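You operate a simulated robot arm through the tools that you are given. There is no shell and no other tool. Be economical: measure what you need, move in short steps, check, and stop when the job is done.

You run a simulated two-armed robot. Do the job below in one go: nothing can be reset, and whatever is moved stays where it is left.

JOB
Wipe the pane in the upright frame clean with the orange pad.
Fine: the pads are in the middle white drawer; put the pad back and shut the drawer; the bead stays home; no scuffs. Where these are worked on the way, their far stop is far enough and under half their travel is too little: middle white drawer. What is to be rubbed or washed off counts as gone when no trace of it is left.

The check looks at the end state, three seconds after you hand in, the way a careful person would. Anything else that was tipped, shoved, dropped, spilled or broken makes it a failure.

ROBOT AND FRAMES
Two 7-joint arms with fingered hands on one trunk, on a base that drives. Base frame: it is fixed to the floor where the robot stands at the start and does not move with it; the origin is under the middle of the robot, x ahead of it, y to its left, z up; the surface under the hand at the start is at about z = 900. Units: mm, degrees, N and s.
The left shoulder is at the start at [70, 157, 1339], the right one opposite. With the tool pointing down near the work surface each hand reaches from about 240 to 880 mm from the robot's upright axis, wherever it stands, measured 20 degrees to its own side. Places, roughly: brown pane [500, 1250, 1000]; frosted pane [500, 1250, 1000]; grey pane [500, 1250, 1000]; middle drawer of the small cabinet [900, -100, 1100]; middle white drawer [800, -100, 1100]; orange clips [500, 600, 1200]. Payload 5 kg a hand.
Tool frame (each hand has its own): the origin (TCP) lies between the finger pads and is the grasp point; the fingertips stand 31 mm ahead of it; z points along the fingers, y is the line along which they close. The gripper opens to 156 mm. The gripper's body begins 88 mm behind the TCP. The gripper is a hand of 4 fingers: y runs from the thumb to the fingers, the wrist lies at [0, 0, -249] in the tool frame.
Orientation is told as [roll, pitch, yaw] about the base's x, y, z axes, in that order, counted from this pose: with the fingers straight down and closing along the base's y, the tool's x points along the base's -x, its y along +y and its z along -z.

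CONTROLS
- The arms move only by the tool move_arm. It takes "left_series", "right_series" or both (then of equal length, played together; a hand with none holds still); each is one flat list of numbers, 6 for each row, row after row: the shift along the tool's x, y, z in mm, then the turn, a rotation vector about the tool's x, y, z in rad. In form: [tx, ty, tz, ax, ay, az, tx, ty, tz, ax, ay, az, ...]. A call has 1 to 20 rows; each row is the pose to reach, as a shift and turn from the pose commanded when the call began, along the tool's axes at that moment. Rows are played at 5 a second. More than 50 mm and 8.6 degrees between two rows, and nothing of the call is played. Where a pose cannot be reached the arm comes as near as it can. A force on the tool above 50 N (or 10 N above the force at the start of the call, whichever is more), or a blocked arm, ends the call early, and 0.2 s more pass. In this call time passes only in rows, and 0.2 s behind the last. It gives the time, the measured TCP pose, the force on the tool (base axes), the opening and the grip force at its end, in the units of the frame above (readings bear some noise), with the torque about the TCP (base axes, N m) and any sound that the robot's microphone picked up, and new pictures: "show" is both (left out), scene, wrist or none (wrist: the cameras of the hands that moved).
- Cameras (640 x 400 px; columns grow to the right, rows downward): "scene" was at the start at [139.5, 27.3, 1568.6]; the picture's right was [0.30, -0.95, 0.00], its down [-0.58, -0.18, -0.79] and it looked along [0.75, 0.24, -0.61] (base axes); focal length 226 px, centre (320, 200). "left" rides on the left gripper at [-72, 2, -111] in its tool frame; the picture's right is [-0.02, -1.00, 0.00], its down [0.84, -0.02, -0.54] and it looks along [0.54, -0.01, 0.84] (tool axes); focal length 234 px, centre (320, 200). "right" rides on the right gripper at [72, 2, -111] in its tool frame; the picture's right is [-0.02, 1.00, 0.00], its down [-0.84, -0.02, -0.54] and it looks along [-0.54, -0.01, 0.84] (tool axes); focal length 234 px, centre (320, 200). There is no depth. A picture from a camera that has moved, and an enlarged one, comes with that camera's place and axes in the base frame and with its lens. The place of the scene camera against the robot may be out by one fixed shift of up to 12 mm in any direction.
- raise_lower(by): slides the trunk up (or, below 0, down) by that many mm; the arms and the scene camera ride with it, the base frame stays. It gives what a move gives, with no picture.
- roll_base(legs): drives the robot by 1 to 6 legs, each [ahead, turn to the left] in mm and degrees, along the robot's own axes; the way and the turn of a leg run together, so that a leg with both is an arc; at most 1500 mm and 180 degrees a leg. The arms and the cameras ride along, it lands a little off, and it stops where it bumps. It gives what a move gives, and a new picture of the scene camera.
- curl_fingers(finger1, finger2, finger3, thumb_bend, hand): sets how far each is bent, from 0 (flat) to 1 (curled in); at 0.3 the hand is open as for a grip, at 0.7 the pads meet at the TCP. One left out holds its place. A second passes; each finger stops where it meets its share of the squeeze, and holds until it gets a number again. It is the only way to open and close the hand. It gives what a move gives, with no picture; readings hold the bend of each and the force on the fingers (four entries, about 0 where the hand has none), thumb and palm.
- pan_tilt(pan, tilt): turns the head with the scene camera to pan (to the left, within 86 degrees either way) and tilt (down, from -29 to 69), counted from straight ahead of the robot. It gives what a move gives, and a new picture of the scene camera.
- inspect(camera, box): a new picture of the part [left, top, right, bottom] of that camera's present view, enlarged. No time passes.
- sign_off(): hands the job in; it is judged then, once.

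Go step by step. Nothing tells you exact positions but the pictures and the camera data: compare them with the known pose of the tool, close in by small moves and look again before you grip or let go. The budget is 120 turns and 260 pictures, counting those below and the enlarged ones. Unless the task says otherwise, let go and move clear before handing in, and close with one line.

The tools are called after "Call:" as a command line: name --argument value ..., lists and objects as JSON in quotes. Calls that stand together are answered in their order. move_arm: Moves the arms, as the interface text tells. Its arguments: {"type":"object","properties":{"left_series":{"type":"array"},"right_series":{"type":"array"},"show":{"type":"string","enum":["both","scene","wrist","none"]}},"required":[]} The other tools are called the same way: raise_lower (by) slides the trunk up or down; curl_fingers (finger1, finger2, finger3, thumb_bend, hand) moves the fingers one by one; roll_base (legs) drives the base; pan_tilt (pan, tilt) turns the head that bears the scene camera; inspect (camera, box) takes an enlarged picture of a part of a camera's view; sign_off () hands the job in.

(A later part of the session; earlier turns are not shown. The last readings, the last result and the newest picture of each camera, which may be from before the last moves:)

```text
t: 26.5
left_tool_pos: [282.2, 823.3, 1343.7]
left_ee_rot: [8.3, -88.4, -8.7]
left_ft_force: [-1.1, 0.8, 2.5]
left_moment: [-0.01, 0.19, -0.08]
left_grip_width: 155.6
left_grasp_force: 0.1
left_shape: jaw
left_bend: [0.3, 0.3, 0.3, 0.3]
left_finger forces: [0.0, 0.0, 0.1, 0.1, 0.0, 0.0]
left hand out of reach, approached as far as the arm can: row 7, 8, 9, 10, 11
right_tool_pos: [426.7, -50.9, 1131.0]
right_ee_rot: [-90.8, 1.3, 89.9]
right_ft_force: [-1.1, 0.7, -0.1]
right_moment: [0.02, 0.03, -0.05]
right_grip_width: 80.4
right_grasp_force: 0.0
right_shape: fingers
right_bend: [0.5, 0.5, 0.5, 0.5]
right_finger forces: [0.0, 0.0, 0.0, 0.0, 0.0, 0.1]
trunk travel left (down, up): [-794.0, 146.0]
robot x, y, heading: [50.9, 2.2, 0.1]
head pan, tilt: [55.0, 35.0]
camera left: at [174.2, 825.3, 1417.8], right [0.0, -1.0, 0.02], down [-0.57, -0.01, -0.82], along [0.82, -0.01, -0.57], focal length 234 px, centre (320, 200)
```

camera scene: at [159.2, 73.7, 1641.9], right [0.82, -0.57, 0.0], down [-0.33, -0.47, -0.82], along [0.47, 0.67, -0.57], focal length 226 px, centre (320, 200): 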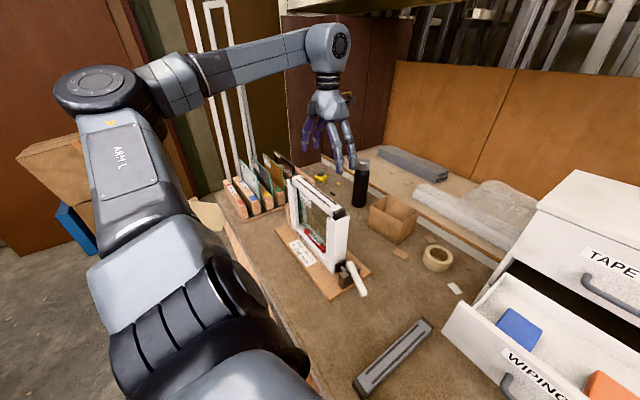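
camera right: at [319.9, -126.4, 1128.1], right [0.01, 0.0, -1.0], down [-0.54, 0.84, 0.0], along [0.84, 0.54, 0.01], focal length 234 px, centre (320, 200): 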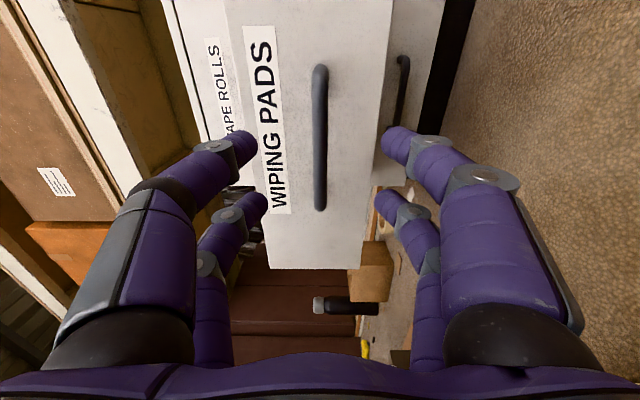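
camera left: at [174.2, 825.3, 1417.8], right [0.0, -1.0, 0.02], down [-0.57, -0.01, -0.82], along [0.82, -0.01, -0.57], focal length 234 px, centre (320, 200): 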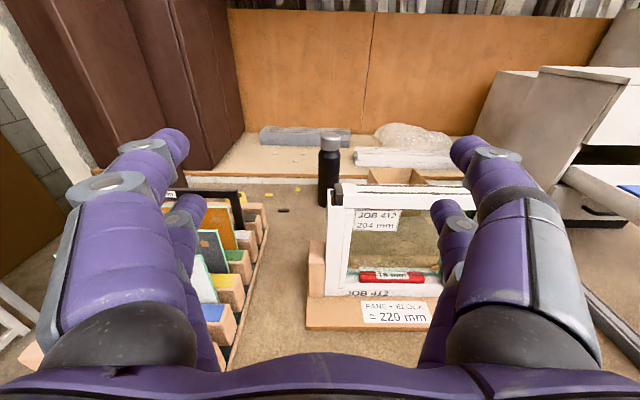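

The left hand went further left than asked but gives a useful view. I'll enlarge it, and shift right for a frontal look.

Call:
move_arm --left_series '[0, -40, 0, 0, 0, 0, 0, -80, 0, 0, 0, 0, 0, -120, 0, 0, 0, 0, 0, -150, 0, 0, 0, 0]' --show "wrist"

Call:
inspect --camera "left" --box '[250, 170, 410, 330]'

```text
t: 27.5
left_tool_pos: [285.5, 757.4, 1432.5]
left_ee_rot: [75.4, -89.7, -75.3]
left_ft_force: [-0.9, -0.2, -0.5]
left_moment: [-0.05, 0.01, 0.03]
left_grip_width: 155.9
left_grasp_force: 0.1
left_shape: jaw
left_bend: [0.3, 0.3, 0.3, 0.3]
left_finger forces: [0.1, 0.0, 0.1, 0.0, 0.1, 0.0]
left hand out of reach, approached as far as the arm can: row 1, 2, 3, 4
right_tool_pos: [429.9, -55.7, 1129.6]
right_ee_rot: [-90.6, 1.1, 89.8]
right_ft_force: [-0.4, 0.3, 0.4]
right_moment: [0.04, 0.0, -0.05]
right_grip_width: 80.2
right_grasp_force: 0.1
right_shape: fingers
right_bend: [0.5, 0.5, 0.5, 0.5]
right_finger forces: [0.0, 0.0, 0.1, 0.0, 0.1, 0.0]
trunk travel left (down, up): [-794.0, 146.0]
robot x, y, heading: [51.8, 4.2, 0.3]
head pan, tilt: [55.0, 35.0]
camera left: at [175.3, 759.3, 1503.5], right [0.0, -1.0, 0.02], down [-0.55, -0.02, -0.84], along [0.84, -0.01, -0.55], focal length 234 px, centre (320, 200)
```

left: 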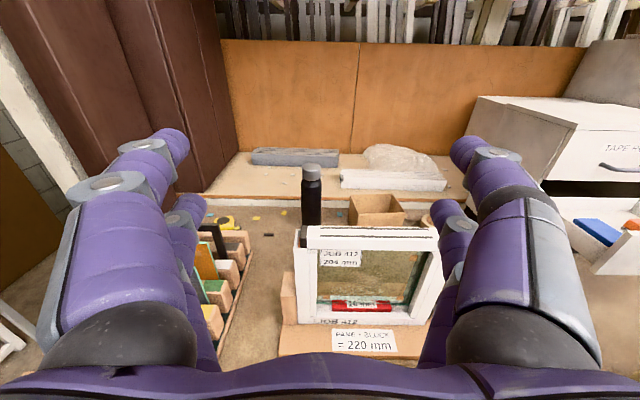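

```text
2.50 times, centred on (330, 250) of left
camera zoom: at [175.3, 759.3, 1503.5], right [0.0, -1.0, 0.02], down [-0.55, -0.02, -0.84], along [0.84, -0.01, -0.55], focal length 585 px, centre (295, 75)
```

zoom: 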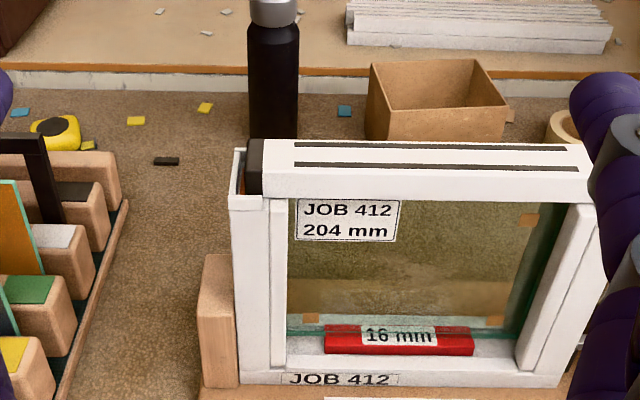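

Call:
inspect --camera "left" --box '[300, 235, 450, 330]'

```text
4.21 times, centred on (375, 282) of left
camera zoom: at [175.3, 759.3, 1503.5], right [0.0, -1.0, 0.02], down [-0.55, -0.02, -0.84], along [0.84, -0.01, -0.55], focal length 986 px, centre (88, -147)
```

zoom: 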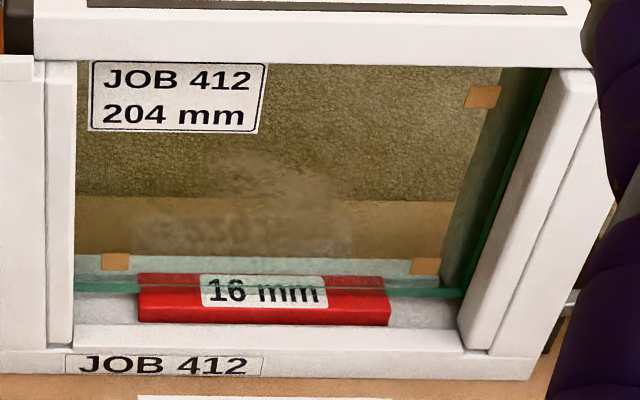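

The smear is a hazy brown cloud on the pane at about y 600–725, z 990–1080, with pane plane x≈530; a label sits upper left and must not be rubbed. Plan: right hand takes the pad from above. Now I turn the right hand down (and up), and tuck the left arm back.

Call:
move_arm --right_series '[10, -15, 0, -0.081, 0.081, 0.081, 19, -31, 0, -0.161, 0.161, 0.161, 29, -46, 0, -0.242, 0.242, 0.242, 39, -61, 0, -0.322, 0.322, 0.322, 48, -77, 0, -0.403, 0.403, 0.403, 58, -92, 0, -0.484, 0.484, 0.484, 68, -107, 0, -0.564, 0.564, 0.564, 77, -123, 0, -0.645, 0.645, 0.645, 87, -138, 0, -0.726, 0.726, 0.726, 97, -153, 0, -0.806, 0.806, 0.806, 106, -169, 0, -0.887, 0.887, 0.887, 116, -184, 0, -0.967, 0.967, 0.967, 126, -199, 0, -1.048, 1.048, 1.048, 135, -215, 0, -1.129, 1.129, 1.129, 145, -230, 0, -1.209, 1.209, 1.209]' --left_series '[2, -22, 9, 0, 0.105, 0, 4, -45, 18, 0, 0.21, 0, 6, -67, 27, 0, 0.314, 0, 8, -90, 36, 0, 0.419, 0, 10, -112, 45, 0, 0.524, 0, 12, -135, 54, 0, 0.628, 0, 14, -157, 63, 0, 0.733, 0, 16, -180, 72, 0, 0.838, 0, 18, -202, 81, 0, 0.942, 0, 20, -225, 90, 0, 1.047, 0, 22, -247, 99, 0, 1.152, 0, 24, -270, 108, 0, 1.257, 0, 26, -292, 117, 0, 1.361, 0, 28, -315, 126, 0, 1.466, 0, 30, -337, 135, 0, 1.571, 0]'

Call:
pan_tilt --pan -5 --tilt 38

```text
t: 28.4
left_tool_pos: [312.6, 693.4, 1423.9]
left_ee_rot: [0.4, -71.4, -0.1]
left_ft_force: [-0.1, 0.2, -0.3]
left_moment: [0.01, -0.03, -0.05]
left_grip_width: 156.0
left_grasp_force: 0.1
left_shape: jaw
left_bend: [0.3, 0.3, 0.3, 0.3]
left_finger forces: [0.0, 0.0, 0.0, 0.0, 0.1, 0.0]
right_tool_pos: [408.8, -54.6, 1075.5]
right_ee_rot: [-70.6, -0.4, 77.8]
right_ft_force: [0.1, 0.2, 1.3]
right_moment: [-0.01, -0.02, -0.01]
right_grip_width: 81.1
right_grasp_force: 0.0
right_shape: fingers
right_bend: [0.5, 0.5, 0.5, 0.5]
right_finger forces: [0.1, 0.0, 0.0, 0.0, 0.0, 0.0]
trunk travel left (down, up): [-794.0, 146.0]
robot x, y, heading: [50.7, 0.8, -0.0]
head pan, tilt: [55.0, 35.0]
stopped in row 4 (right hand): the arm was blocked; the commanded pose is now the measured one
camera scene: at [157.8, 75.3, 1641.8], right [0.82, -0.57, 0.0], down [-0.33, -0.47, -0.82], along [0.47, 0.67, -0.57], focal length 226 px, centre (320, 200)
camera right: at [291.1, -101.0, 1110.6], right [-0.32, 0.1, -0.94], down [-0.32, 0.93, 0.21], along [0.89, 0.37, -0.26], focal length 234 px, centre (320, 200)
camera left: at [230.0, 694.9, 1527.3], right [0.01, -1.0, 0.02], down [-0.78, -0.02, -0.62], along [0.62, -0.01, -0.78], focal length 234 px, centre (320, 200)
```

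scene: 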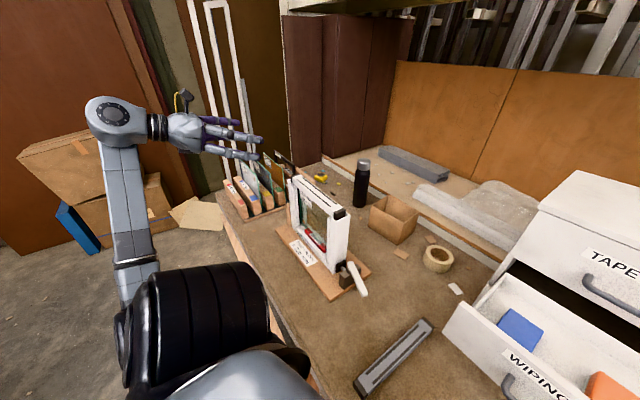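
right: 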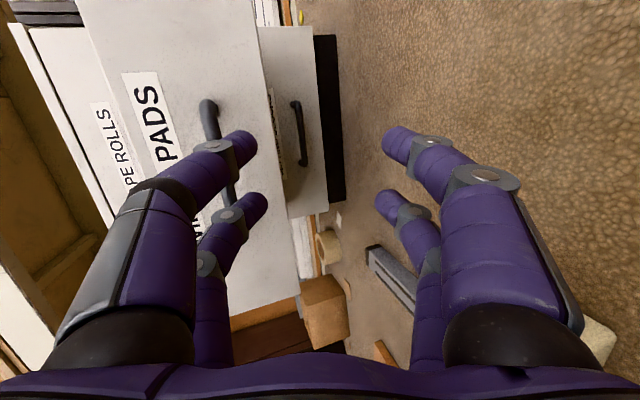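
left: 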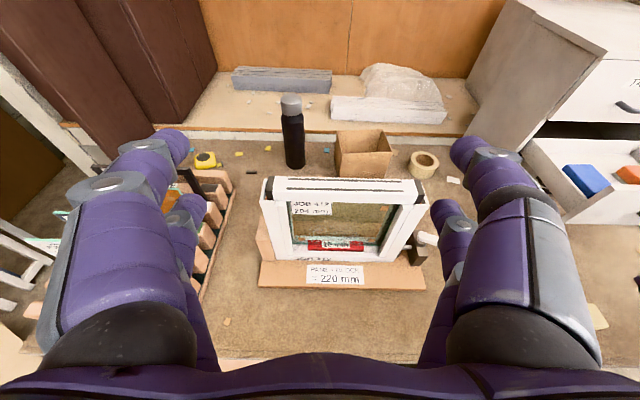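

```text
t: 29.7
left_tool_pos: [314.2, 692.4, 1424.3]
left_ee_rot: [0.7, -71.4, -0.4]
left_ft_force: [-0.1, -0.1, -0.5]
left_moment: [0.03, -0.02, -0.01]
left_grip_width: 155.8
left_grasp_force: 0.0
left_shape: jaw
left_bend: [0.3, 0.3, 0.3, 0.3]
left_finger forces: [0.0, 0.1, 0.0, 0.1, 0.0, 0.0]
right_tool_pos: [410.0, -53.8, 1075.1]
right_ee_rot: [-70.6, -0.3, 77.7]
right_ft_force: [0.2, 0.4, -0.6]
right_moment: [0.01, 0.0, -0.01]
right_grip_width: 80.8
right_grasp_force: 0.1
right_shape: fingers
right_bend: [0.5, 0.5, 0.5, 0.5]
right_finger forces: [0.0, 0.0, 0.0, 0.1, 0.0, 0.0]
trunk travel left (down, up): [-794.0, 146.0]
robot x, y, heading: [50.2, 3.1, 0.3]
head pan, tilt: [-5.0, 38.0]
camera scene: at [194.9, -5.7, 1637.3], right [-0.08, -1.0, 0.0], down [-0.61, 0.05, -0.79], along [0.79, -0.07, -0.62], focal length 226 px, centre (320, 200)
```

scene: 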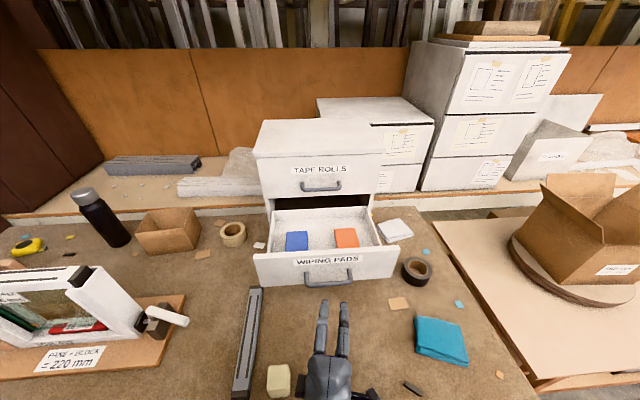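

The arm was cramped against the body, so I'll back the base 250 mm and then turn both hands to the down pose with room in front.

Call:
roll_base --legs '[[-250, 0]]'

Call:
move_arm --right_series '[7.5, -26.6, 6.7, -0.077, 0.065, 0.089, 15, -53, 13, -0.155, 0.131, 0.178, 22, -80, 20, -0.232, 0.196, 0.267, 30, -106, 27, -0.31, 0.262, 0.356, 37, -133, 33, -0.387, 0.327, 0.445, 45, -160, 40, -0.464, 0.393, 0.534, 52, -186, 47, -0.542, 0.458, 0.624, 60, -213, 54, -0.619, 0.524, 0.713, 67, -239, 60, -0.696, 0.589, 0.802, 75, -266, 67, -0.774, 0.655, 0.891, 82, -293, 74, -0.851, 0.72, 0.98, 90, -319, 80, -0.929, 0.786, 1.069, 97, -346, 87, -1.006, 0.851, 1.158]' --left_series '[-3, -21, 14, 0, 0.096, 0, -6, -42, 28, 0, 0.192, 0, -8, -63, 42, 0, 0.287, 0, -11, -84, 57, 0, 0.383, 0, -14, -105, 71, 0, 0.479, 0, -17, -125, 85, 0, 0.575, 0, -20, -146, 99, 0, 0.671, 0, -22, -167, 113, 0, 0.767, 0, -25, -188, 127, 0, 0.863, 0, -28, -209, 141, 0, 0.958, 0, -31, -230, 156, 0, 1.054, 0, -34, -251, 170, 0, 1.15, 0, -36, -272, 184, 0, 1.246, 0]' --show "scene"

```text
t: 31.5
left_tool_pos: [60.3, 690.9, 1424.0]
left_ee_rot: [0.6, -71.2, -0.5]
left_ft_force: [0.0, 0.2, -0.3]
left_moment: [0.0, -0.01, -0.01]
left_grip_width: 155.9
left_grasp_force: 0.0
left_shape: jaw
left_bend: [0.3, 0.3, 0.3, 0.3]
left_finger forces: [0.0, 0.0, 0.1, 0.1, 0.1, 0.0]
right_tool_pos: [158.2, -54.5, 1075.3]
right_ee_rot: [-70.5, -0.4, 77.8]
right_ft_force: [1.1, 0.4, -0.2]
right_moment: [0.01, -0.02, 0.04]
right_grip_width: 80.6
right_grasp_force: 0.0
right_shape: fingers
right_bend: [0.5, 0.5, 0.5, 0.5]
right_finger forces: [0.0, 0.1, 0.0, 0.0, 0.1, 0.0]
trunk travel left (down, up): [-794.0, 146.0]
robot x, y, heading: [-199.9, -4.0, 0.2]
head pan, tilt: [-5.0, 38.0]
camera scene: at [-57.1, -6.4, 1637.3], right [-0.08, -1.0, 0.0], down [-0.61, 0.05, -0.79], along [0.78, -0.07, -0.62], focal length 226 px, centre (320, 200)
```

scene: 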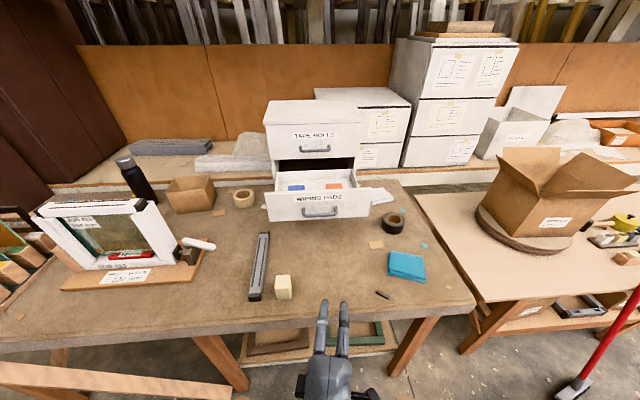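

```text
t: 32.1
left_tool_pos: [88.6, 653.4, 1420.5]
left_ee_rot: [0.3, -60.9, 0.0]
left_ft_force: [0.2, -0.1, -0.9]
left_moment: [0.0, 0.0, -0.01]
left_grip_width: 155.7
left_grasp_force: 0.0
left_shape: jaw
left_bend: [0.3, 0.3, 0.3, 0.3]
left_finger forces: [0.0, 0.0, 0.0, 0.0, 0.0, 0.0]
right_tool_pos: [156.9, -41.7, 1022.5]
right_ee_rot: [-57.6, 4.0, 72.6]
right_ft_force: [0.3, -0.2, -0.2]
right_moment: [0.03, 0.04, 0.01]
right_grip_width: 80.9
right_grasp_force: 0.1
right_shape: fingers
right_bend: [0.5, 0.5, 0.5, 0.5]
right_finger forces: [0.0, 0.0, 0.0, 0.0, 0.0, 0.1]
trunk travel left (down, up): [-794.0, 146.0]
robot x, y, heading: [-203.0, -1.5, 0.1]
head pan, tilt: [-5.0, 38.0]
stopped in row 3 (right hand): the arm was blocked; the commanded pose is now the measured one
camera scene: at [-57.2, -5.1, 1637.2], right [-0.08, -1.0, 0.0], down [-0.61, 0.05, -0.79], along [0.79, -0.07, -0.62], focal length 226 px, centre (320, 200)
```

scene: 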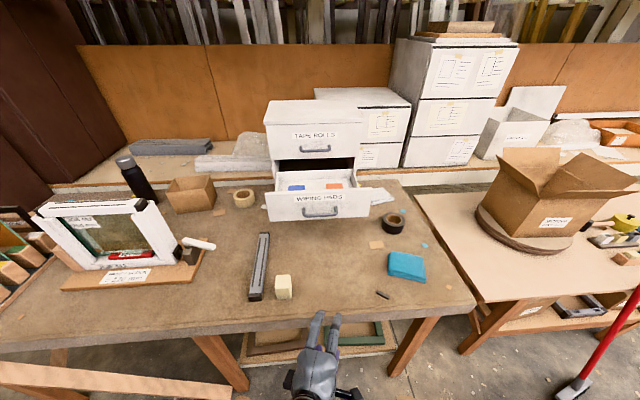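

Rotation gets stuck with the elbow folded; I'll first translate the hand forward, up and outward without turning.

Call:
move_arm --right_series '[7, -33, 22, 0, 0, 0, 14, -67, 45, 0, 0, 0, 21, -100, 67, 0, 0, 0, 28, -133, 89, 0, 0, 0, 35, -167, 112, 0, 0, 0, 42, -200, 134, 0, 0, 0]' --show "scene"

```text
t: 33.5
left_tool_pos: [88.5, 652.7, 1422.3]
left_ee_rot: [0.6, -60.8, -0.3]
left_ft_force: [0.3, -0.1, 0.3]
left_moment: [0.01, 0.04, 0.03]
left_grip_width: 156.1
left_grasp_force: 0.0
left_shape: jaw
left_bend: [0.3, 0.3, 0.3, 0.3]
left_finger forces: [0.1, 0.1, 0.0, 0.0, 0.0, 0.0]
right_tool_pos: [358.1, -141.0, 1123.4]
right_ee_rot: [-57.6, 3.9, 72.6]
right_ft_force: [0.6, 0.0, -1.2]
right_moment: [-0.03, -0.02, 0.06]
right_grip_width: 80.8
right_grasp_force: 0.1
right_shape: fingers
right_bend: [0.5, 0.5, 0.5, 0.5]
right_finger forces: [0.1, 0.0, 0.1, 0.1, 0.0, 0.1]
trunk travel left (down, up): [-794.0, 146.0]
robot x, y, heading: [-201.0, -3.4, 0.1]
head pan, tilt: [-5.0, 38.0]
camera scene: at [-56.0, -7.5, 1637.1], right [-0.08, -1.0, 0.0], down [-0.61, 0.05, -0.79], along [0.78, -0.07, -0.62], focal length 226 px, centre (320, 200)
```

scene: 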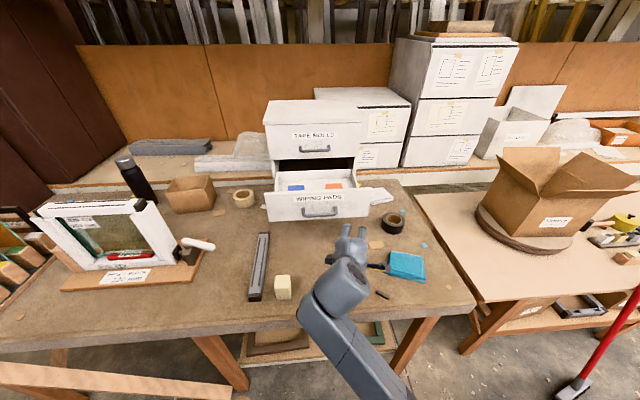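

Free now. Turn the right hand down while lifting; left hand likewise.

Call:
move_arm --right_series '[3, -18, -11, -0.082, 0.053, 0.108, 6, -36, -21, -0.165, 0.105, 0.216, 10, -53, -32, -0.247, 0.158, 0.324, 13, -71, -43, -0.329, 0.211, 0.432, 16, -89, -53, -0.411, 0.264, 0.54, 19, -107, -64, -0.494, 0.316, 0.647, 22, -125, -74, -0.576, 0.369, 0.755, 25, -143, -85, -0.658, 0.422, 0.863, 29, -160, -96, -0.74, 0.475, 0.971, 32, -178, -106, -0.823, 0.527, 1.079, 35, -196, -117, -0.905, 0.58, 1.187]' --left_series '[-6, -21, 14, 0, 0.096, 0, -11, -42, 27, 0, 0.193, 0, -17, -63, 41, 0, 0.289, 0, -22, -84, 54, 0, 0.386, 0, -28, -105, 68, 0, 0.482, 0, -33, -125, 82, 0, 0.579, 0, -39, -146, 95, 0, 0.675, 0, -44, -167, 109, 0, 0.772, 0, -50, -188, 122, 0, 0.868, 0, -55, -209, 136, 0, 0.965, 0, -61, -230, 150, 0, 1.061, 0]' --show "scene"

```text
t: 34.8
left_tool_pos: [167.9, 541.3, 1412.8]
left_ee_rot: [0.6, -32.2, -0.2]
left_ft_force: [0.3, -0.1, -0.6]
left_moment: [0.04, 0.05, 0.04]
left_grip_width: 155.9
left_grasp_force: 0.0
left_shape: jaw
left_bend: [0.3, 0.3, 0.3, 0.3]
left_finger forces: [0.1, 0.0, 0.0, 0.1, 0.0, 0.1]
right_tool_pos: [359.7, -237.7, 1198.5]
right_ee_rot: [-42.2, 2.4, 36.4]
right_ft_force: [0.6, -1.2, -0.8]
right_moment: [-0.01, 0.02, -0.04]
right_grip_width: 81.0
right_grasp_force: 0.1
right_shape: fingers
right_bend: [0.5, 0.5, 0.5, 0.5]
right_finger forces: [0.0, 0.1, 0.1, 0.0, 0.1, 0.1]
right hand out of reach, approached as far as the arm can: row 6
trunk travel left (down, up): [-794.0, 146.0]
robot x, y, heading: [-201.2, 1.0, 0.4]
head pan, tilt: [-5.0, 38.0]
stopped in row 6 (right hand): the arm was blocked; the commanded pose is now the measured one
camera scene: at [-53.7, -11.3, 1636.9], right [-0.08, -1.0, 0.0], down [-0.62, 0.05, -0.79], along [0.78, -0.06, -0.62], focal length 226 px, centre (320, 200)
```

scene: 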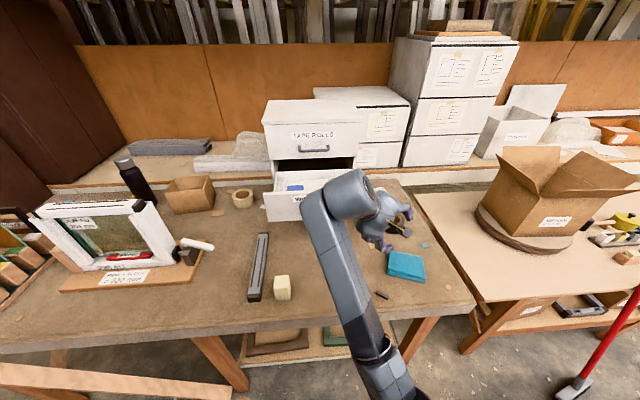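

The arm's joint branch needs the return path through the level pose; I'll go via pitched-45° with closing axis level.

Call:
move_arm --right_series '[-10, 0, -9, -0.055, -0.066, 0.107, -20, -1, -18, -0.109, -0.131, 0.214, -31, -1, -27, -0.164, -0.197, 0.321, -41, -1, -36, -0.218, -0.263, 0.429, -51, -2, -46, -0.273, -0.328, 0.536, -61, -2, -55, -0.327, -0.394, 0.643, -72, -2, -64, -0.382, -0.459, 0.75, -82, -2, -73, -0.436, -0.525, 0.857]' --show "scene"

```text
t: 36.4
left_tool_pos: [162.8, 546.3, 1412.5]
left_ee_rot: [0.3, -32.4, 0.1]
left_ft_force: [0.1, 0.6, 0.1]
left_moment: [0.01, 0.0, -0.02]
left_grip_width: 155.8
left_grasp_force: 0.0
left_shape: jaw
left_bend: [0.3, 0.3, 0.3, 0.3]
left_finger forces: [0.0, 0.0, 0.0, 0.0, 0.0, 0.1]
right_tool_pos: [391.5, -204.1, 1239.9]
right_ee_rot: [-22.3, -36.7, 15.3]
right_ft_force: [0.1, 0.4, -0.8]
right_moment: [0.03, 0.02, 0.0]
right_grip_width: 80.9
right_grasp_force: 0.1
right_shape: fingers
right_bend: [0.5, 0.5, 0.5, 0.5]
right_finger forces: [0.0, 0.1, 0.0, 0.0, 0.1, 0.0]
trunk travel left (down, up): [-794.0, 146.0]
robot x, y, heading: [-198.1, 0.6, 0.3]
head pan, tilt: [-5.0, 38.0]
stopped in row 7 (right hand): the arm was blocked; the commanded pose is now the measured one
camera scene: at [-58.4, -5.8, 1637.4], right [-0.08, -1.0, 0.0], down [-0.61, 0.05, -0.79], along [0.79, -0.07, -0.62], focal length 226 px, centre (320, 200)
```

scene: 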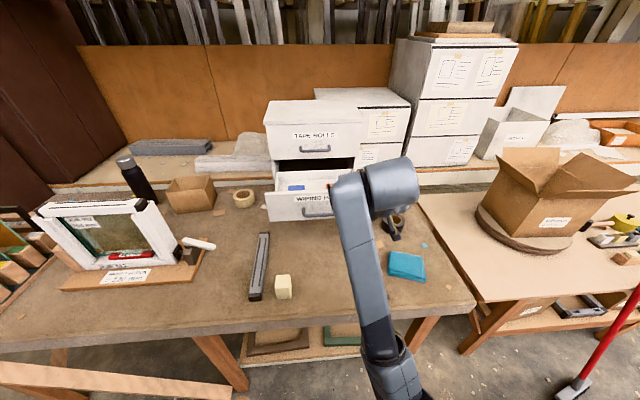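

Call:
move_arm --right_series '[-16, -4, -4, -0.048, 0.113, 0.022, -31, -9, -7, -0.096, 0.226, 0.043, -47, -13, -11, -0.144, 0.339, 0.065, -63, -17, -14, -0.192, 0.452, 0.087, -78, -22, -18, -0.24, 0.565, 0.108, -94, -26, -21, -0.288, 0.678, 0.13]' --left_series '[0, -15, 10, 0, 0.094, 0, 0, -30, 20, 0, 0.187, 0, 0, -45, 30, 0, 0.281, 0, 0, -60, 40, 0, 0.375, 0, 0, -75, 50, 0, 0.468, 0, 0, -90, 60, 0, 0.562, 0]' --show "scene"

```text
t: 37.0
left_tool_pos: [179.4, 514.0, 1395.1]
left_ee_rot: [0.3, -21.4, 0.1]
left_ft_force: [-0.2, -0.7, -0.2]
left_moment: [0.0, 0.04, 0.0]
left_grip_width: 155.8
left_grasp_force: 0.1
left_shape: jaw
left_bend: [0.3, 0.3, 0.3, 0.3]
left_finger forces: [0.0, 0.0, 0.0, 0.0, 0.1, 0.0]
right_tool_pos: [427.6, -277.4, 1244.7]
right_ee_rot: [-22.4, -23.9, 7.4]
right_ft_force: [0.7, -1.0, -0.2]
right_moment: [0.02, 0.01, 0.04]
right_grip_width: 81.2
right_grasp_force: 0.0
right_shape: fingers
right_bend: [0.5, 0.5, 0.5, 0.5]
right_finger forces: [0.1, 0.0, 0.0, 0.0, 0.1, 0.0]
right hand out of reach, approached as far as the arm can: row 2, 3
trunk travel left (down, up): [-794.0, 146.0]
robot x, y, heading: [-200.3, 3.2, 0.1]
head pan, tilt: [-5.0, 38.0]
stopped in row 3 (right hand): the arm was blocked; the commanded pose is now the measured one
camera scene: at [-53.4, -8.4, 1636.9], right [-0.09, -1.0, 0.0], down [-0.62, 0.05, -0.79], along [0.78, -0.07, -0.62], focal length 226 px, centre (320, 200)
```

scene: 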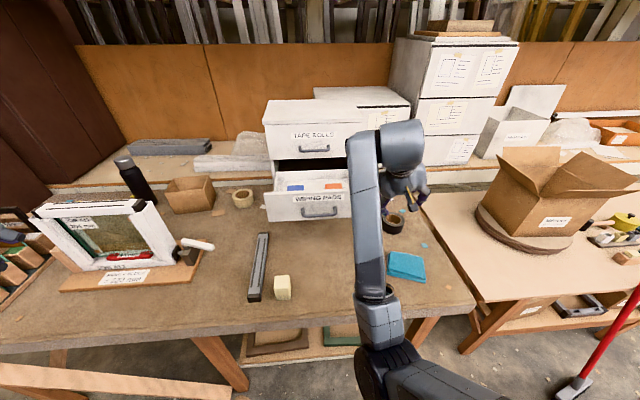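

The elbow settled low, limiting the wrist. Raising the trunk and stretching the arm forward should free it to point straight down.

Call:
raise_lower --by 140

Call:
move_arm --right_series '[-21, 23, 24, 0, 0, 0, -42, 46, 48, 0, 0, 0, -63, 69, 73, 0, 0, 0, -84, 92, 97, 0, 0, 0, -105, 115, 121, 0, 0, 0, -105, 115, 121, -0.072, 0.087, 0.009, -105, 115, 121, -0.143, 0.174, 0.018, -105, 115, 121, -0.215, 0.262, 0.027, -105, 115, 121, -0.286, 0.349, 0.036, -105, 115, 121, -0.358, 0.436, 0.045]'

```text
t: 38.7
left_tool_pos: [175.1, 516.3, 1535.5]
left_ee_rot: [0.3, -21.6, 0.1]
left_ft_force: [-0.7, 0.2, 1.0]
left_moment: [-0.02, 0.0, -0.01]
left_grip_width: 155.9
left_grasp_force: 0.0
left_shape: jaw
left_bend: [0.3, 0.3, 0.3, 0.3]
left_finger forces: [0.0, 0.0, 0.1, 0.0, 0.0, 0.1]
right_tool_pos: [422.7, -273.8, 1386.3]
right_ee_rot: [-22.5, -24.1, 7.5]
right_ft_force: [-0.3, 0.1, -0.1]
right_moment: [0.01, -0.03, -0.01]
right_grip_width: 81.1
right_grasp_force: 0.1
right_shape: fingers
right_bend: [0.5, 0.5, 0.5, 0.5]
right_finger forces: [0.1, 0.0, 0.0, 0.1, 0.0, 0.0]
trunk travel left (down, up): [-934.0, 6.0]
robot x, y, heading: [-199.5, -0.4, 0.1]
head pan, tilt: [-5.0, 38.0]
```

```text
t: 40.9
left_tool_pos: [175.3, 517.3, 1534.7]
left_ee_rot: [0.2, -21.5, 0.1]
left_ft_force: [-0.5, 0.7, -0.1]
left_moment: [-0.01, 0.01, -0.01]
left_grip_width: 155.7
left_grasp_force: 0.0
left_shape: jaw
left_bend: [0.3, 0.3, 0.3, 0.3]
left_finger forces: [0.1, 0.0, 0.0, 0.0, 0.0, 0.0]
right_tool_pos: [572.3, -194.0, 1287.0]
right_ee_rot: [0.0, -0.1, 0.0]
right_ft_force: [0.1, 0.1, -0.5]
right_moment: [0.02, 0.02, 0.0]
right_grip_width: 81.0
right_grasp_force: 0.1
right_shape: fingers
right_bend: [0.5, 0.5, 0.5, 0.5]
right_finger forces: [0.0, 0.0, 0.1, 0.1, 0.1, 0.1]
trunk travel left (down, up): [-934.0, 6.0]
robot x, y, heading: [-202.4, -4.9, 0.3]
head pan, tilt: [-5.0, 38.0]
camera scene: at [-57.4, -5.4, 1777.3], right [-0.09, -1.0, 0.0], down [-0.61, 0.05, -0.79], along [0.79, -0.07, -0.62], focal length 226 px, centre (320, 200)
camera right: at [502.6, -192.2, 1398.2], right [0.02, 1.0, 0.0], down [0.84, -0.02, 0.55], along [0.55, -0.01, -0.84], focal length 234 px, centre (320, 200)
```

scene: 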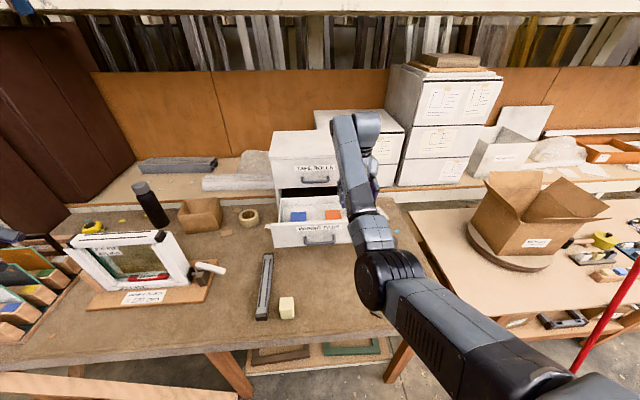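
right: 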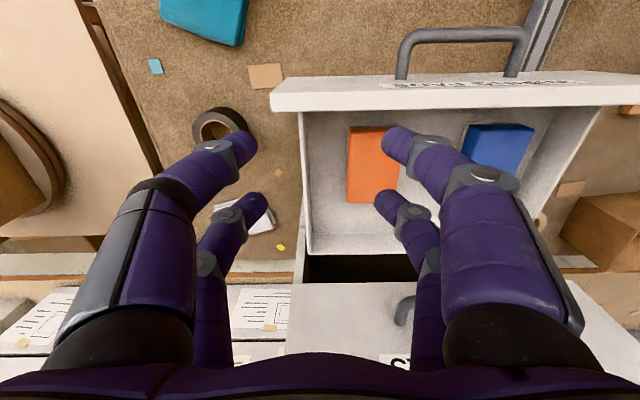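

The hand now points straight down beside the pads, and the orange pad (~67 mm wide in y, ~100 long in x) is centred near (640, −124). I'll open to ~110 mm, move over it and descend partway.

Call:
curl_fingers --hand "right" --finger1 0.42 --finger2 0.42 --finger3 0.42 --thumb_bend 0.42

Call:
move_arm --right_series '[-23, 23, 0, 0, 0, 0, -45, 46, 0, 0, 0, 0, -68, 70, 0, 0, 0, 0, -68, 70, 20, 0, 0, 0, -68, 70, 40, 0, 0, 0, -68, 70, 60, 0, 0, 0]' --show "wrist"

```text
t: 41.9
left_tool_pos: [176.4, 515.2, 1536.4]
left_ee_rot: [0.3, -21.6, 0.1]
left_ft_force: [-0.1, 0.5, 0.4]
left_moment: [0.02, 0.0, -0.02]
left_grip_width: 155.6
left_grasp_force: 0.1
left_shape: jaw
left_bend: [0.3, 0.3, 0.3, 0.3]
left_finger forces: [0.2, 0.1, 0.0, 0.1, 0.0, 0.1]
right_tool_pos: [574.5, -194.9, 1287.3]
right_ee_rot: [-0.2, -0.3, 0.0]
right_ft_force: [0.0, -0.4, -0.3]
right_moment: [-0.02, 0.04, 0.01]
right_grip_width: 112.7
right_grasp_force: 0.1
right_shape: fingers
right_bend: [0.42, 0.42, 0.42, 0.42]
right_finger forces: [0.0, 0.0, 0.0, 0.0, 0.1, 0.0]
trunk travel left (down, up): [-934.0, 6.0]
robot x, y, heading: [-204.6, 4.0, -0.2]
head pan, tilt: [-5.0, 38.0]
```

```text
t: 43.3
left_tool_pos: [175.8, 516.8, 1535.5]
left_ee_rot: [0.2, -21.4, 0.0]
left_ft_force: [0.6, 1.0, 1.2]
left_moment: [-0.02, 0.02, -0.02]
left_grip_width: 156.1
left_grasp_force: 0.1
left_shape: jaw
left_bend: [0.3, 0.3, 0.3, 0.3]
left_finger forces: [0.0, 0.0, 0.0, 0.0, 0.0, 0.1]
right_tool_pos: [642.8, -124.3, 1226.2]
right_ee_rot: [0.0, -0.2, 0.0]
right_ft_force: [0.1, -0.3, 0.6]
right_moment: [-0.01, -0.01, 0.0]
right_grip_width: 113.1
right_grasp_force: 0.0
right_shape: fingers
right_bend: [0.42, 0.42, 0.42, 0.42]
right_finger forces: [0.0, 0.0, 0.1, 0.0, 0.1, 0.0]
trunk travel left (down, up): [-934.0, 6.0]
robot x, y, heading: [-200.2, 0.1, 0.1]
head pan, tilt: [-5.0, 38.0]
camera right: at [570.6, -121.5, 1337.9], right [0.02, 1.0, 0.0], down [0.84, -0.02, 0.55], along [0.55, -0.01, -0.84], focal length 234 px, centre (320, 200)
```

right: 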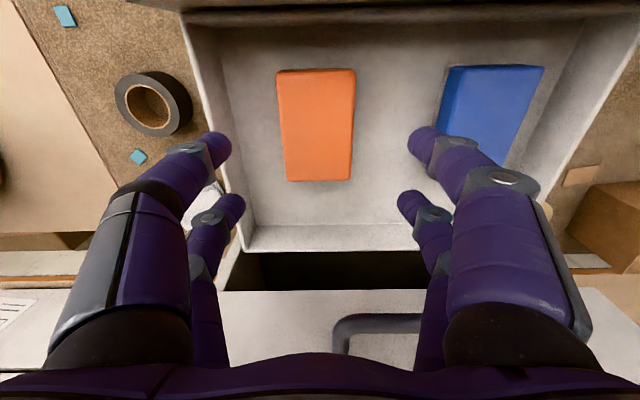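

The pad's top is at z≈1115, centre (638, −124). I'll lower so the fingertips go ~18 mm down its sides, leaving its lower face protruding for wiping.

Call:
move_arm --right_series '[4, 0, 25, 0, 0, 0, 4, 0, 50, 0, 0, 0, 4, 0, 75, 0, 0, 0, 4, 0, 97, 0, 0, 0]' --show "wrist"

```text
t: 44.3
left_tool_pos: [172.7, 516.9, 1534.7]
left_ee_rot: [0.2, -21.7, 0.0]
left_ft_force: [-1.2, 0.5, -0.6]
left_moment: [-0.03, 0.0, 0.0]
left_grip_width: 155.9
left_grasp_force: 0.1
left_shape: jaw
left_bend: [0.3, 0.3, 0.3, 0.3]
left_finger forces: [0.1, 0.1, 0.0, 0.1, 0.1, 0.0]
right_tool_pos: [647.6, -80.1, 1178.6]
right_ee_rot: [11.4, -1.9, -2.8]
right_ft_force: [-1.8, -1.0, 5.5]
right_moment: [-0.42, 0.27, -0.08]
right_grip_width: 113.5
right_grasp_force: 2.8
right_shape: fingers
right_bend: [0.42, 0.42, 0.42, 0.42]
right_finger forces: [0.1, 0.0, 0.0, 0.1, 5.7, 0.0]
right hand out of reach, approached as far as the arm can: row 4
trunk travel left (down, up): [-934.0, 6.0]
robot x, y, heading: [-200.1, -1.9, 0.2]
head pan, tilt: [-5.0, 38.0]
stopped in row 4 (right hand): the force on the tool passed its limit at 203 N (the readings are from after the stop); the commanded pose is now the measured one
camera right: at [570.5, -97.0, 1285.6], right [0.07, 0.98, 0.2], down [0.81, -0.17, 0.56], along [0.58, 0.12, -0.81], focal length 234 px, centre (320, 200)
```

right: 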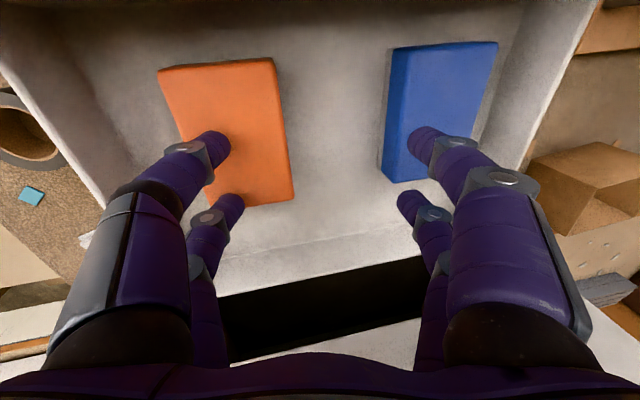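

The arm hit a reach limit, swung sideways and touched something with the thumb. I'll look before moving anything.

Call:
inspect --camera "scene" --box '[240, 110, 440, 270]'

Call:
inspect --camera "scene" --box '[0, 0, 640, 400]'

```text
2.50 times, centred on (340, 190) of scene
camera zoom: at [-62.2, -5.3, 1777.6], right [-0.08, -1.0, 0.0], down [-0.61, 0.05, -0.79], along [0.79, -0.07, -0.61], focal length 566 px, centre (270, 225)
```

zoom: 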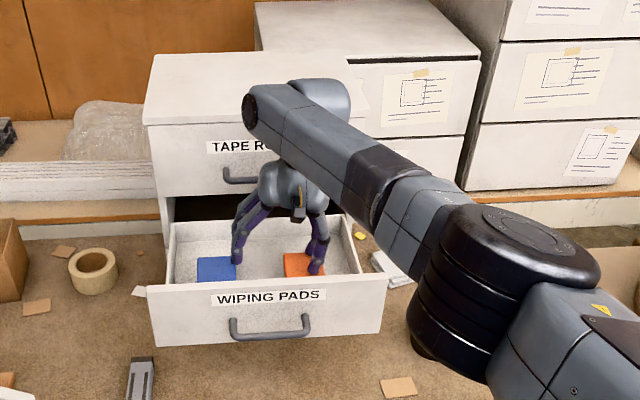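

```text
1.00 times, centred on (320, 200) of scene (not enlarged: the box is as wide or as high as the picture)
camera zoom: at [-62.2, -5.3, 1777.6], right [-0.08, -1.0, 0.0], down [-0.61, 0.05, -0.79], along [0.79, -0.07, -0.61], focal length 226 px, centre (320, 200)
```

zoom: 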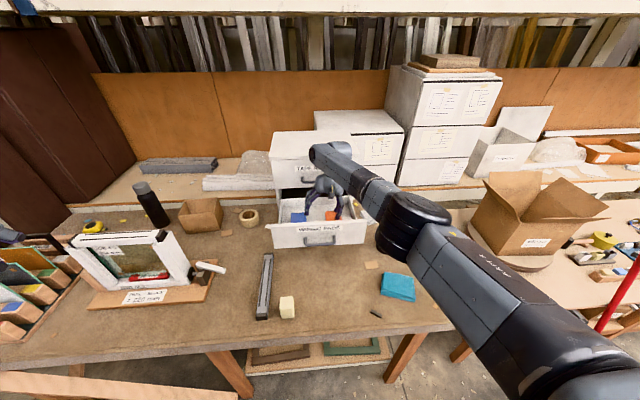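

The arm is overstretched (elbow now swung outward, which is the good configuration). I'll lift out, pull the hand back and level it.

Call:
move_arm --right_series '[0, 0, -25, 0, 0, 0, 0, 0, -50, 0, 0, 0, 0, 0, -75, 0, 0, 0, 0, 0, -100, 0, 0, 0]' --show "both"

```text
t: 45.3
left_tool_pos: [176.5, 514.7, 1536.1]
left_ee_rot: [0.3, -21.5, 0.1]
left_ft_force: [0.0, 0.0, -0.2]
left_moment: [0.05, 0.01, 0.01]
left_grip_width: 155.6
left_grasp_force: 0.1
left_shape: jaw
left_bend: [0.3, 0.3, 0.3, 0.3]
left_finger forces: [0.0, 0.0, 0.0, 0.0, 0.0, 0.0]
right_tool_pos: [645.9, -101.3, 1273.1]
right_ee_rot: [11.6, -1.6, -2.8]
right_ft_force: [0.2, -0.8, -0.7]
right_moment: [0.01, 0.01, 0.01]
right_grip_width: 112.8
right_grasp_force: 0.1
right_shape: fingers
right_bend: [0.42, 0.42, 0.42, 0.42]
right_finger forces: [0.1, 0.0, 0.0, 0.1, 0.0, 0.0]
trunk travel left (down, up): [-934.0, 6.0]
robot x, y, heading: [-203.5, 4.1, 0.1]
head pan, tilt: [-5.0, 38.0]
camera scene: at [-56.6, -7.2, 1777.2], right [-0.08, -1.0, 0.0], down [-0.61, 0.05, -0.79], along [0.78, -0.07, -0.62], focal length 226 px, centre (320, 200)
camera right: at [570.5, -118.3, 1381.3], right [0.07, 0.98, 0.2], down [0.82, -0.17, 0.55], along [0.57, 0.13, -0.81], focal length 234 px, centre (320, 200)
```

scene: 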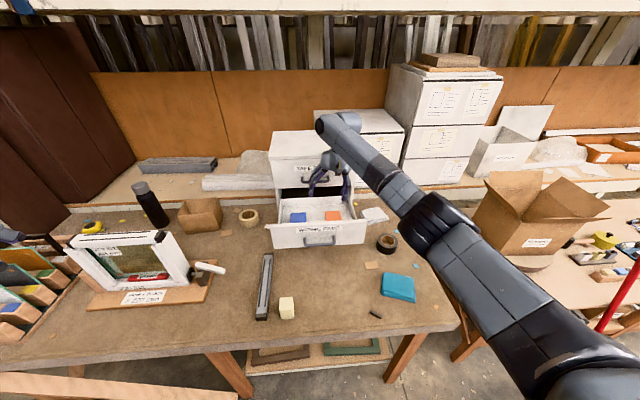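
right: 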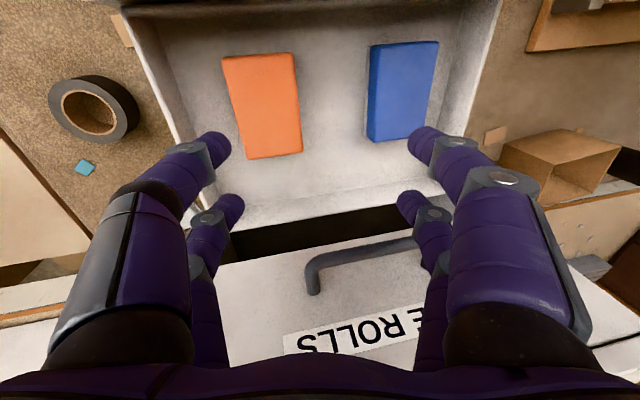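

Nothing else looks disturbed. Pull the hand back 220 mm and level it, then bring the base forward by 200.

Call:
move_arm --right_series '[37, 1, -7, 0.033, 0.005, -0.008, 73, 3, -13, 0.067, 0.009, -0.016, 110, 4, -20, 0.1, 0.014, -0.024, 147, 5, -26, 0.133, 0.019, -0.033, 183, 7, -33, 0.167, 0.023, -0.041, 220, 8, -39, 0.2, 0.028, -0.049]' --show "none"

Call:
roll_base --legs '[[200, 0]]'

```text
t: 46.7
left_tool_pos: [173.8, 514.6, 1535.3]
left_ee_rot: [0.3, -21.5, 0.1]
left_ft_force: [-0.6, -0.5, -0.4]
left_moment: [0.01, 0.0, 0.0]
left_grip_width: 155.9
left_grasp_force: 0.1
left_shape: jaw
left_bend: [0.3, 0.3, 0.3, 0.3]
left_finger forces: [0.0, 0.0, 0.1, 0.1, 0.0, 0.0]
right_tool_pos: [421.3, -88.8, 1306.7]
right_ee_rot: [0.0, -0.4, 0.1]
right_ft_force: [-0.4, -0.1, 0.2]
right_moment: [0.0, -0.05, 0.01]
right_grip_width: 113.0
right_grasp_force: 0.1
right_shape: fingers
right_bend: [0.42, 0.42, 0.42, 0.42]
right_finger forces: [0.0, 0.0, 0.0, 0.0, 0.1, 0.0]
trunk travel left (down, up): [-934.0, 6.0]
robot x, y, heading: [-200.5, -1.9, -0.1]
head pan, tilt: [-5.0, 38.0]
```

```text
t: 48.3
left_tool_pos: [370.2, 516.4, 1537.0]
left_ee_rot: [0.3, -21.8, 0.2]
left_ft_force: [-0.2, 0.0, 0.3]
left_moment: [0.02, -0.05, 0.01]
left_grip_width: 156.3
left_grasp_force: 0.1
left_shape: jaw
left_bend: [0.3, 0.3, 0.3, 0.3]
left_finger forces: [0.1, 0.1, 0.0, 0.0, 0.0, 0.1]
right_tool_pos: [620.7, -85.9, 1307.2]
right_ee_rot: [0.0, -0.5, 0.2]
right_ft_force: [-0.9, -0.2, 0.7]
right_moment: [-0.03, -0.04, 0.01]
right_grip_width: 113.1
right_grasp_force: 0.0
right_shape: fingers
right_bend: [0.42, 0.42, 0.42, 0.42]
right_finger forces: [0.1, 0.0, 0.0, 0.0, 0.0, 0.0]
trunk travel left (down, up): [-934.0, 6.0]
robot x, y, heading: [0.5, 3.5, 0.2]
head pan, tilt: [-5.0, 38.0]
camera scene: at [137.4, -5.6, 1777.9], right [-0.08, -1.0, 0.0], down [-0.61, 0.05, -0.79], along [0.79, -0.07, -0.61], focal length 226 px, centre (320, 200)
```

scene: 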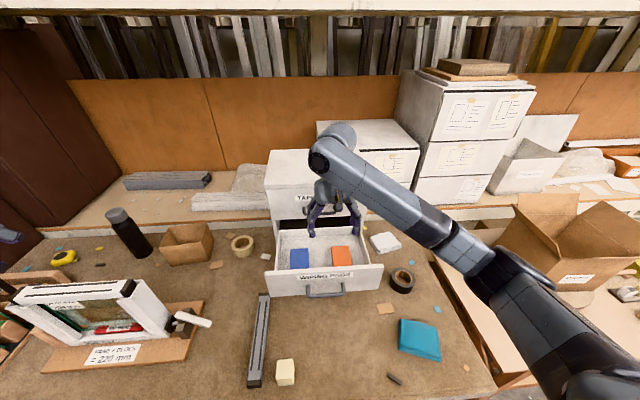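

Reach is comfortable now. I'll align over the pad and use the trunk to lower: first to z≈1227 for a look.

Call:
move_arm --right_series '[-8, -19, 0, 0, 0.005, 0, -17, -38, 0, 0, 0.008, 0]' --show "none"

Call:
raise_lower --by -80

Call:
inspect --camera "right" --box '[0, 0, 640, 400]'

```text
t: 48.9
left_tool_pos: [372.7, 514.9, 1535.8]
left_ee_rot: [0.3, -21.6, 0.2]
left_ft_force: [0.2, -1.0, 0.5]
left_moment: [0.01, -0.05, 0.03]
left_grip_width: 155.9
left_grasp_force: 0.0
left_shape: jaw
left_bend: [0.3, 0.3, 0.3, 0.3]
left_finger forces: [0.0, 0.1, 0.0, 0.0, 0.0, 0.0]
right_tool_pos: [640.5, -125.2, 1306.8]
right_ee_rot: [-0.1, 0.0, 0.3]
right_ft_force: [-0.3, -0.4, -1.1]
right_moment: [0.01, 0.02, -0.05]
right_grip_width: 112.9
right_grasp_force: 0.1
right_shape: fingers
right_bend: [0.42, 0.42, 0.42, 0.42]
right_finger forces: [0.1, 0.0, 0.0, 0.1, 0.1, 0.1]
trunk travel left (down, up): [-934.0, 6.0]
robot x, y, heading: [5.6, -0.2, 0.2]
head pan, tilt: [-5.0, 38.0]
```

```text
t: 50.1
left_tool_pos: [375.2, 517.3, 1454.7]
left_ee_rot: [0.3, -21.6, 0.1]
left_ft_force: [-0.5, -0.1, 0.3]
left_moment: [-0.01, 0.02, -0.01]
left_grip_width: 155.8
left_grasp_force: 0.0
left_shape: jaw
left_bend: [0.3, 0.3, 0.3, 0.3]
left_finger forces: [0.0, 0.0, 0.0, 0.0, 0.0, 0.0]
right_tool_pos: [641.1, -125.4, 1225.9]
right_ee_rot: [0.0, 0.2, 0.1]
right_ft_force: [0.6, 0.1, 0.5]
right_moment: [0.0, 0.0, 0.02]
right_grip_width: 112.9
right_grasp_force: 0.1
right_shape: fingers
right_bend: [0.42, 0.42, 0.42, 0.42]
right_finger forces: [0.0, 0.0, 0.0, 0.1, 0.1, 0.0]
trunk travel left (down, up): [-854.0, 86.0]
robot x, y, heading: [2.1, 2.5, 0.2]
head pan, tilt: [-5.0, 38.0]
```

```text
1.00 times, centred on (320, 200) of right (not enlarged: the box is as wide or as high as the picture)
camera zoom: at [569.7, -123.3, 1337.5], right [0.02, 1.0, 0.0], down [0.84, -0.02, 0.54], along [0.54, -0.01, -0.84], focal length 234 px, centre (320, 200)
```

zoom: 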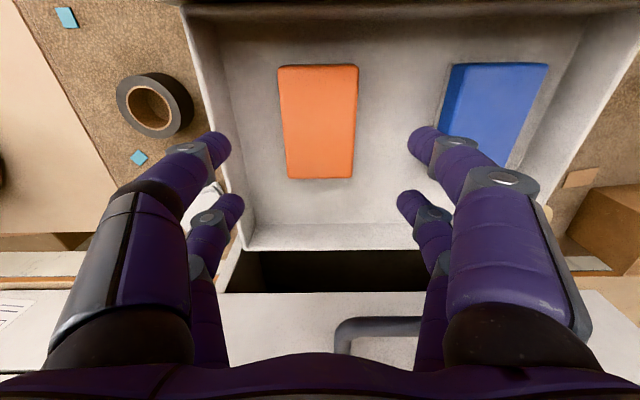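

The pad hasn't moved. Lower by 98 to z≈1128 and look.

Call:
raise_lower --by -98

Call:
inspect --camera "right" --box '[0, 0, 640, 400]'

```text
t: 51.4
left_tool_pos: [374.6, 515.3, 1357.2]
left_ee_rot: [0.3, -21.5, 0.3]
left_ft_force: [0.5, 0.3, -0.5]
left_moment: [0.03, -0.02, -0.01]
left_grip_width: 156.0
left_grasp_force: 0.0
left_shape: jaw
left_bend: [0.3, 0.3, 0.3, 0.3]
left_finger forces: [0.0, 0.0, 0.0, 0.0, 0.0, 0.0]
right_tool_pos: [639.7, -124.3, 1130.1]
right_ee_rot: [0.0, -0.1, 0.2]
right_ft_force: [-1.2, -0.9, 10.6]
right_moment: [0.3, 0.04, -0.03]
right_grip_width: 113.4
right_grasp_force: 5.1
right_shape: fingers
right_bend: [0.42, 0.42, 0.42, 0.42]
right_finger forces: [4.3, 3.0, 2.0, 0.2, 0.6, 0.0]
trunk travel left (down, up): [-756.0, 184.0]
robot x, y, heading: [-2.1, 1.5, 0.2]
head pan, tilt: [-5.0, 38.0]
```

```text
1.00 times, centred on (320, 200) of right (not enlarged: the box is as wide or as high as the picture)
camera zoom: at [568.8, -123.0, 1240.8], right [0.02, 1.0, 0.0], down [0.84, -0.02, 0.55], along [0.55, -0.01, -0.84], focal length 234 px, centre (320, 200)
```

zoom: 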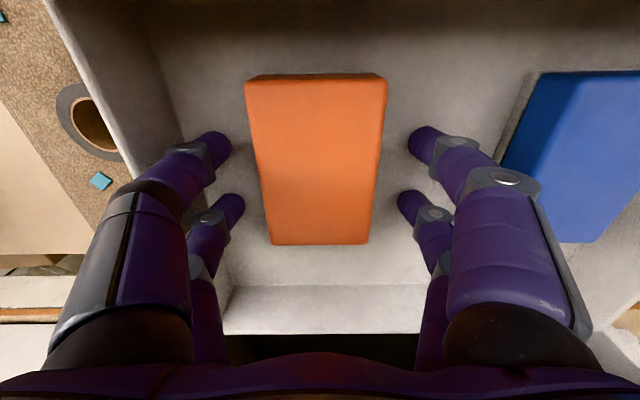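

The fingertips are just touching the drawer floor; the pad's top is at about 1124. I'll rise 12 mm so the pad will protrude below the tips, then close.

Call:
raise_lower --by 12

Call:
curl_fingers --hand "right" --finger1 0.7 --finger2 0.7 --finger3 0.7 --thumb_bend 0.7

Call:
inspect --camera "right" --box '[0, 0, 640, 400]'

```text
t: 52.0
left_tool_pos: [375.6, 516.7, 1369.6]
left_ee_rot: [0.3, -21.7, 0.2]
left_ft_force: [0.1, -0.5, -0.1]
left_moment: [0.01, -0.02, 0.02]
left_grip_width: 155.8
left_grasp_force: 0.0
left_shape: jaw
left_bend: [0.3, 0.3, 0.3, 0.3]
left_finger forces: [0.0, 0.1, 0.0, 0.0, 0.0, 0.0]
right_tool_pos: [639.6, -124.4, 1139.5]
right_ee_rot: [-0.1, 0.1, 0.3]
right_ft_force: [-0.8, -0.8, -0.8]
right_moment: [-0.01, -0.03, -0.01]
right_grip_width: 113.2
right_grasp_force: 0.0
right_shape: fingers
right_bend: [0.42, 0.42, 0.42, 0.42]
right_finger forces: [0.1, 0.1, 0.0, 0.0, 0.0, 0.0]
trunk travel left (down, up): [-768.0, 172.0]
robot x, y, heading: [3.5, 1.8, -0.2]
head pan, tilt: [-5.0, 38.0]
```

```text
t: 53.0
left_tool_pos: [375.9, 516.1, 1369.4]
left_ee_rot: [0.3, -21.6, 0.2]
left_ft_force: [0.2, -1.0, 0.5]
left_moment: [-0.04, -0.02, 0.01]
left_grip_width: 156.2
left_grasp_force: 0.1
left_shape: jaw
left_bend: [0.3, 0.3, 0.3, 0.3]
left_finger forces: [0.0, 0.0, 0.0, 0.0, 0.0, 0.0]
right_tool_pos: [641.0, -125.0, 1139.9]
right_ee_rot: [-0.1, 0.1, 0.1]
right_ft_force: [1.6, -0.2, 0.7]
right_moment: [0.05, 0.01, -0.03]
right_grip_width: 64.6
right_grasp_force: 21.3
right_shape: fingers
right_bend: [0.49, 0.49, 0.59, 0.63]
right_finger forces: [11.2, 9.6, 6.0, 0.1, 15.4, 0.0]
trunk travel left (down, up): [-768.0, 172.0]
robot x, y, heading: [3.6, 1.0, 0.1]
head pan, tilt: [-5.0, 38.0]
```

```text
1.00 times, centred on (320, 200) of right (not enlarged: the box is as wide or as high as the picture)
camera zoom: at [569.8, -123.1, 1251.4], right [0.02, 1.0, 0.0], down [0.84, -0.02, 0.54], along [0.54, -0.01, -0.84], focal length 234 px, centre (320, 200)
```

zoom: 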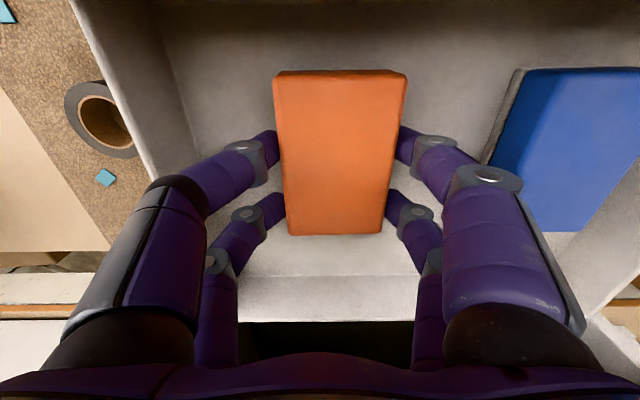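

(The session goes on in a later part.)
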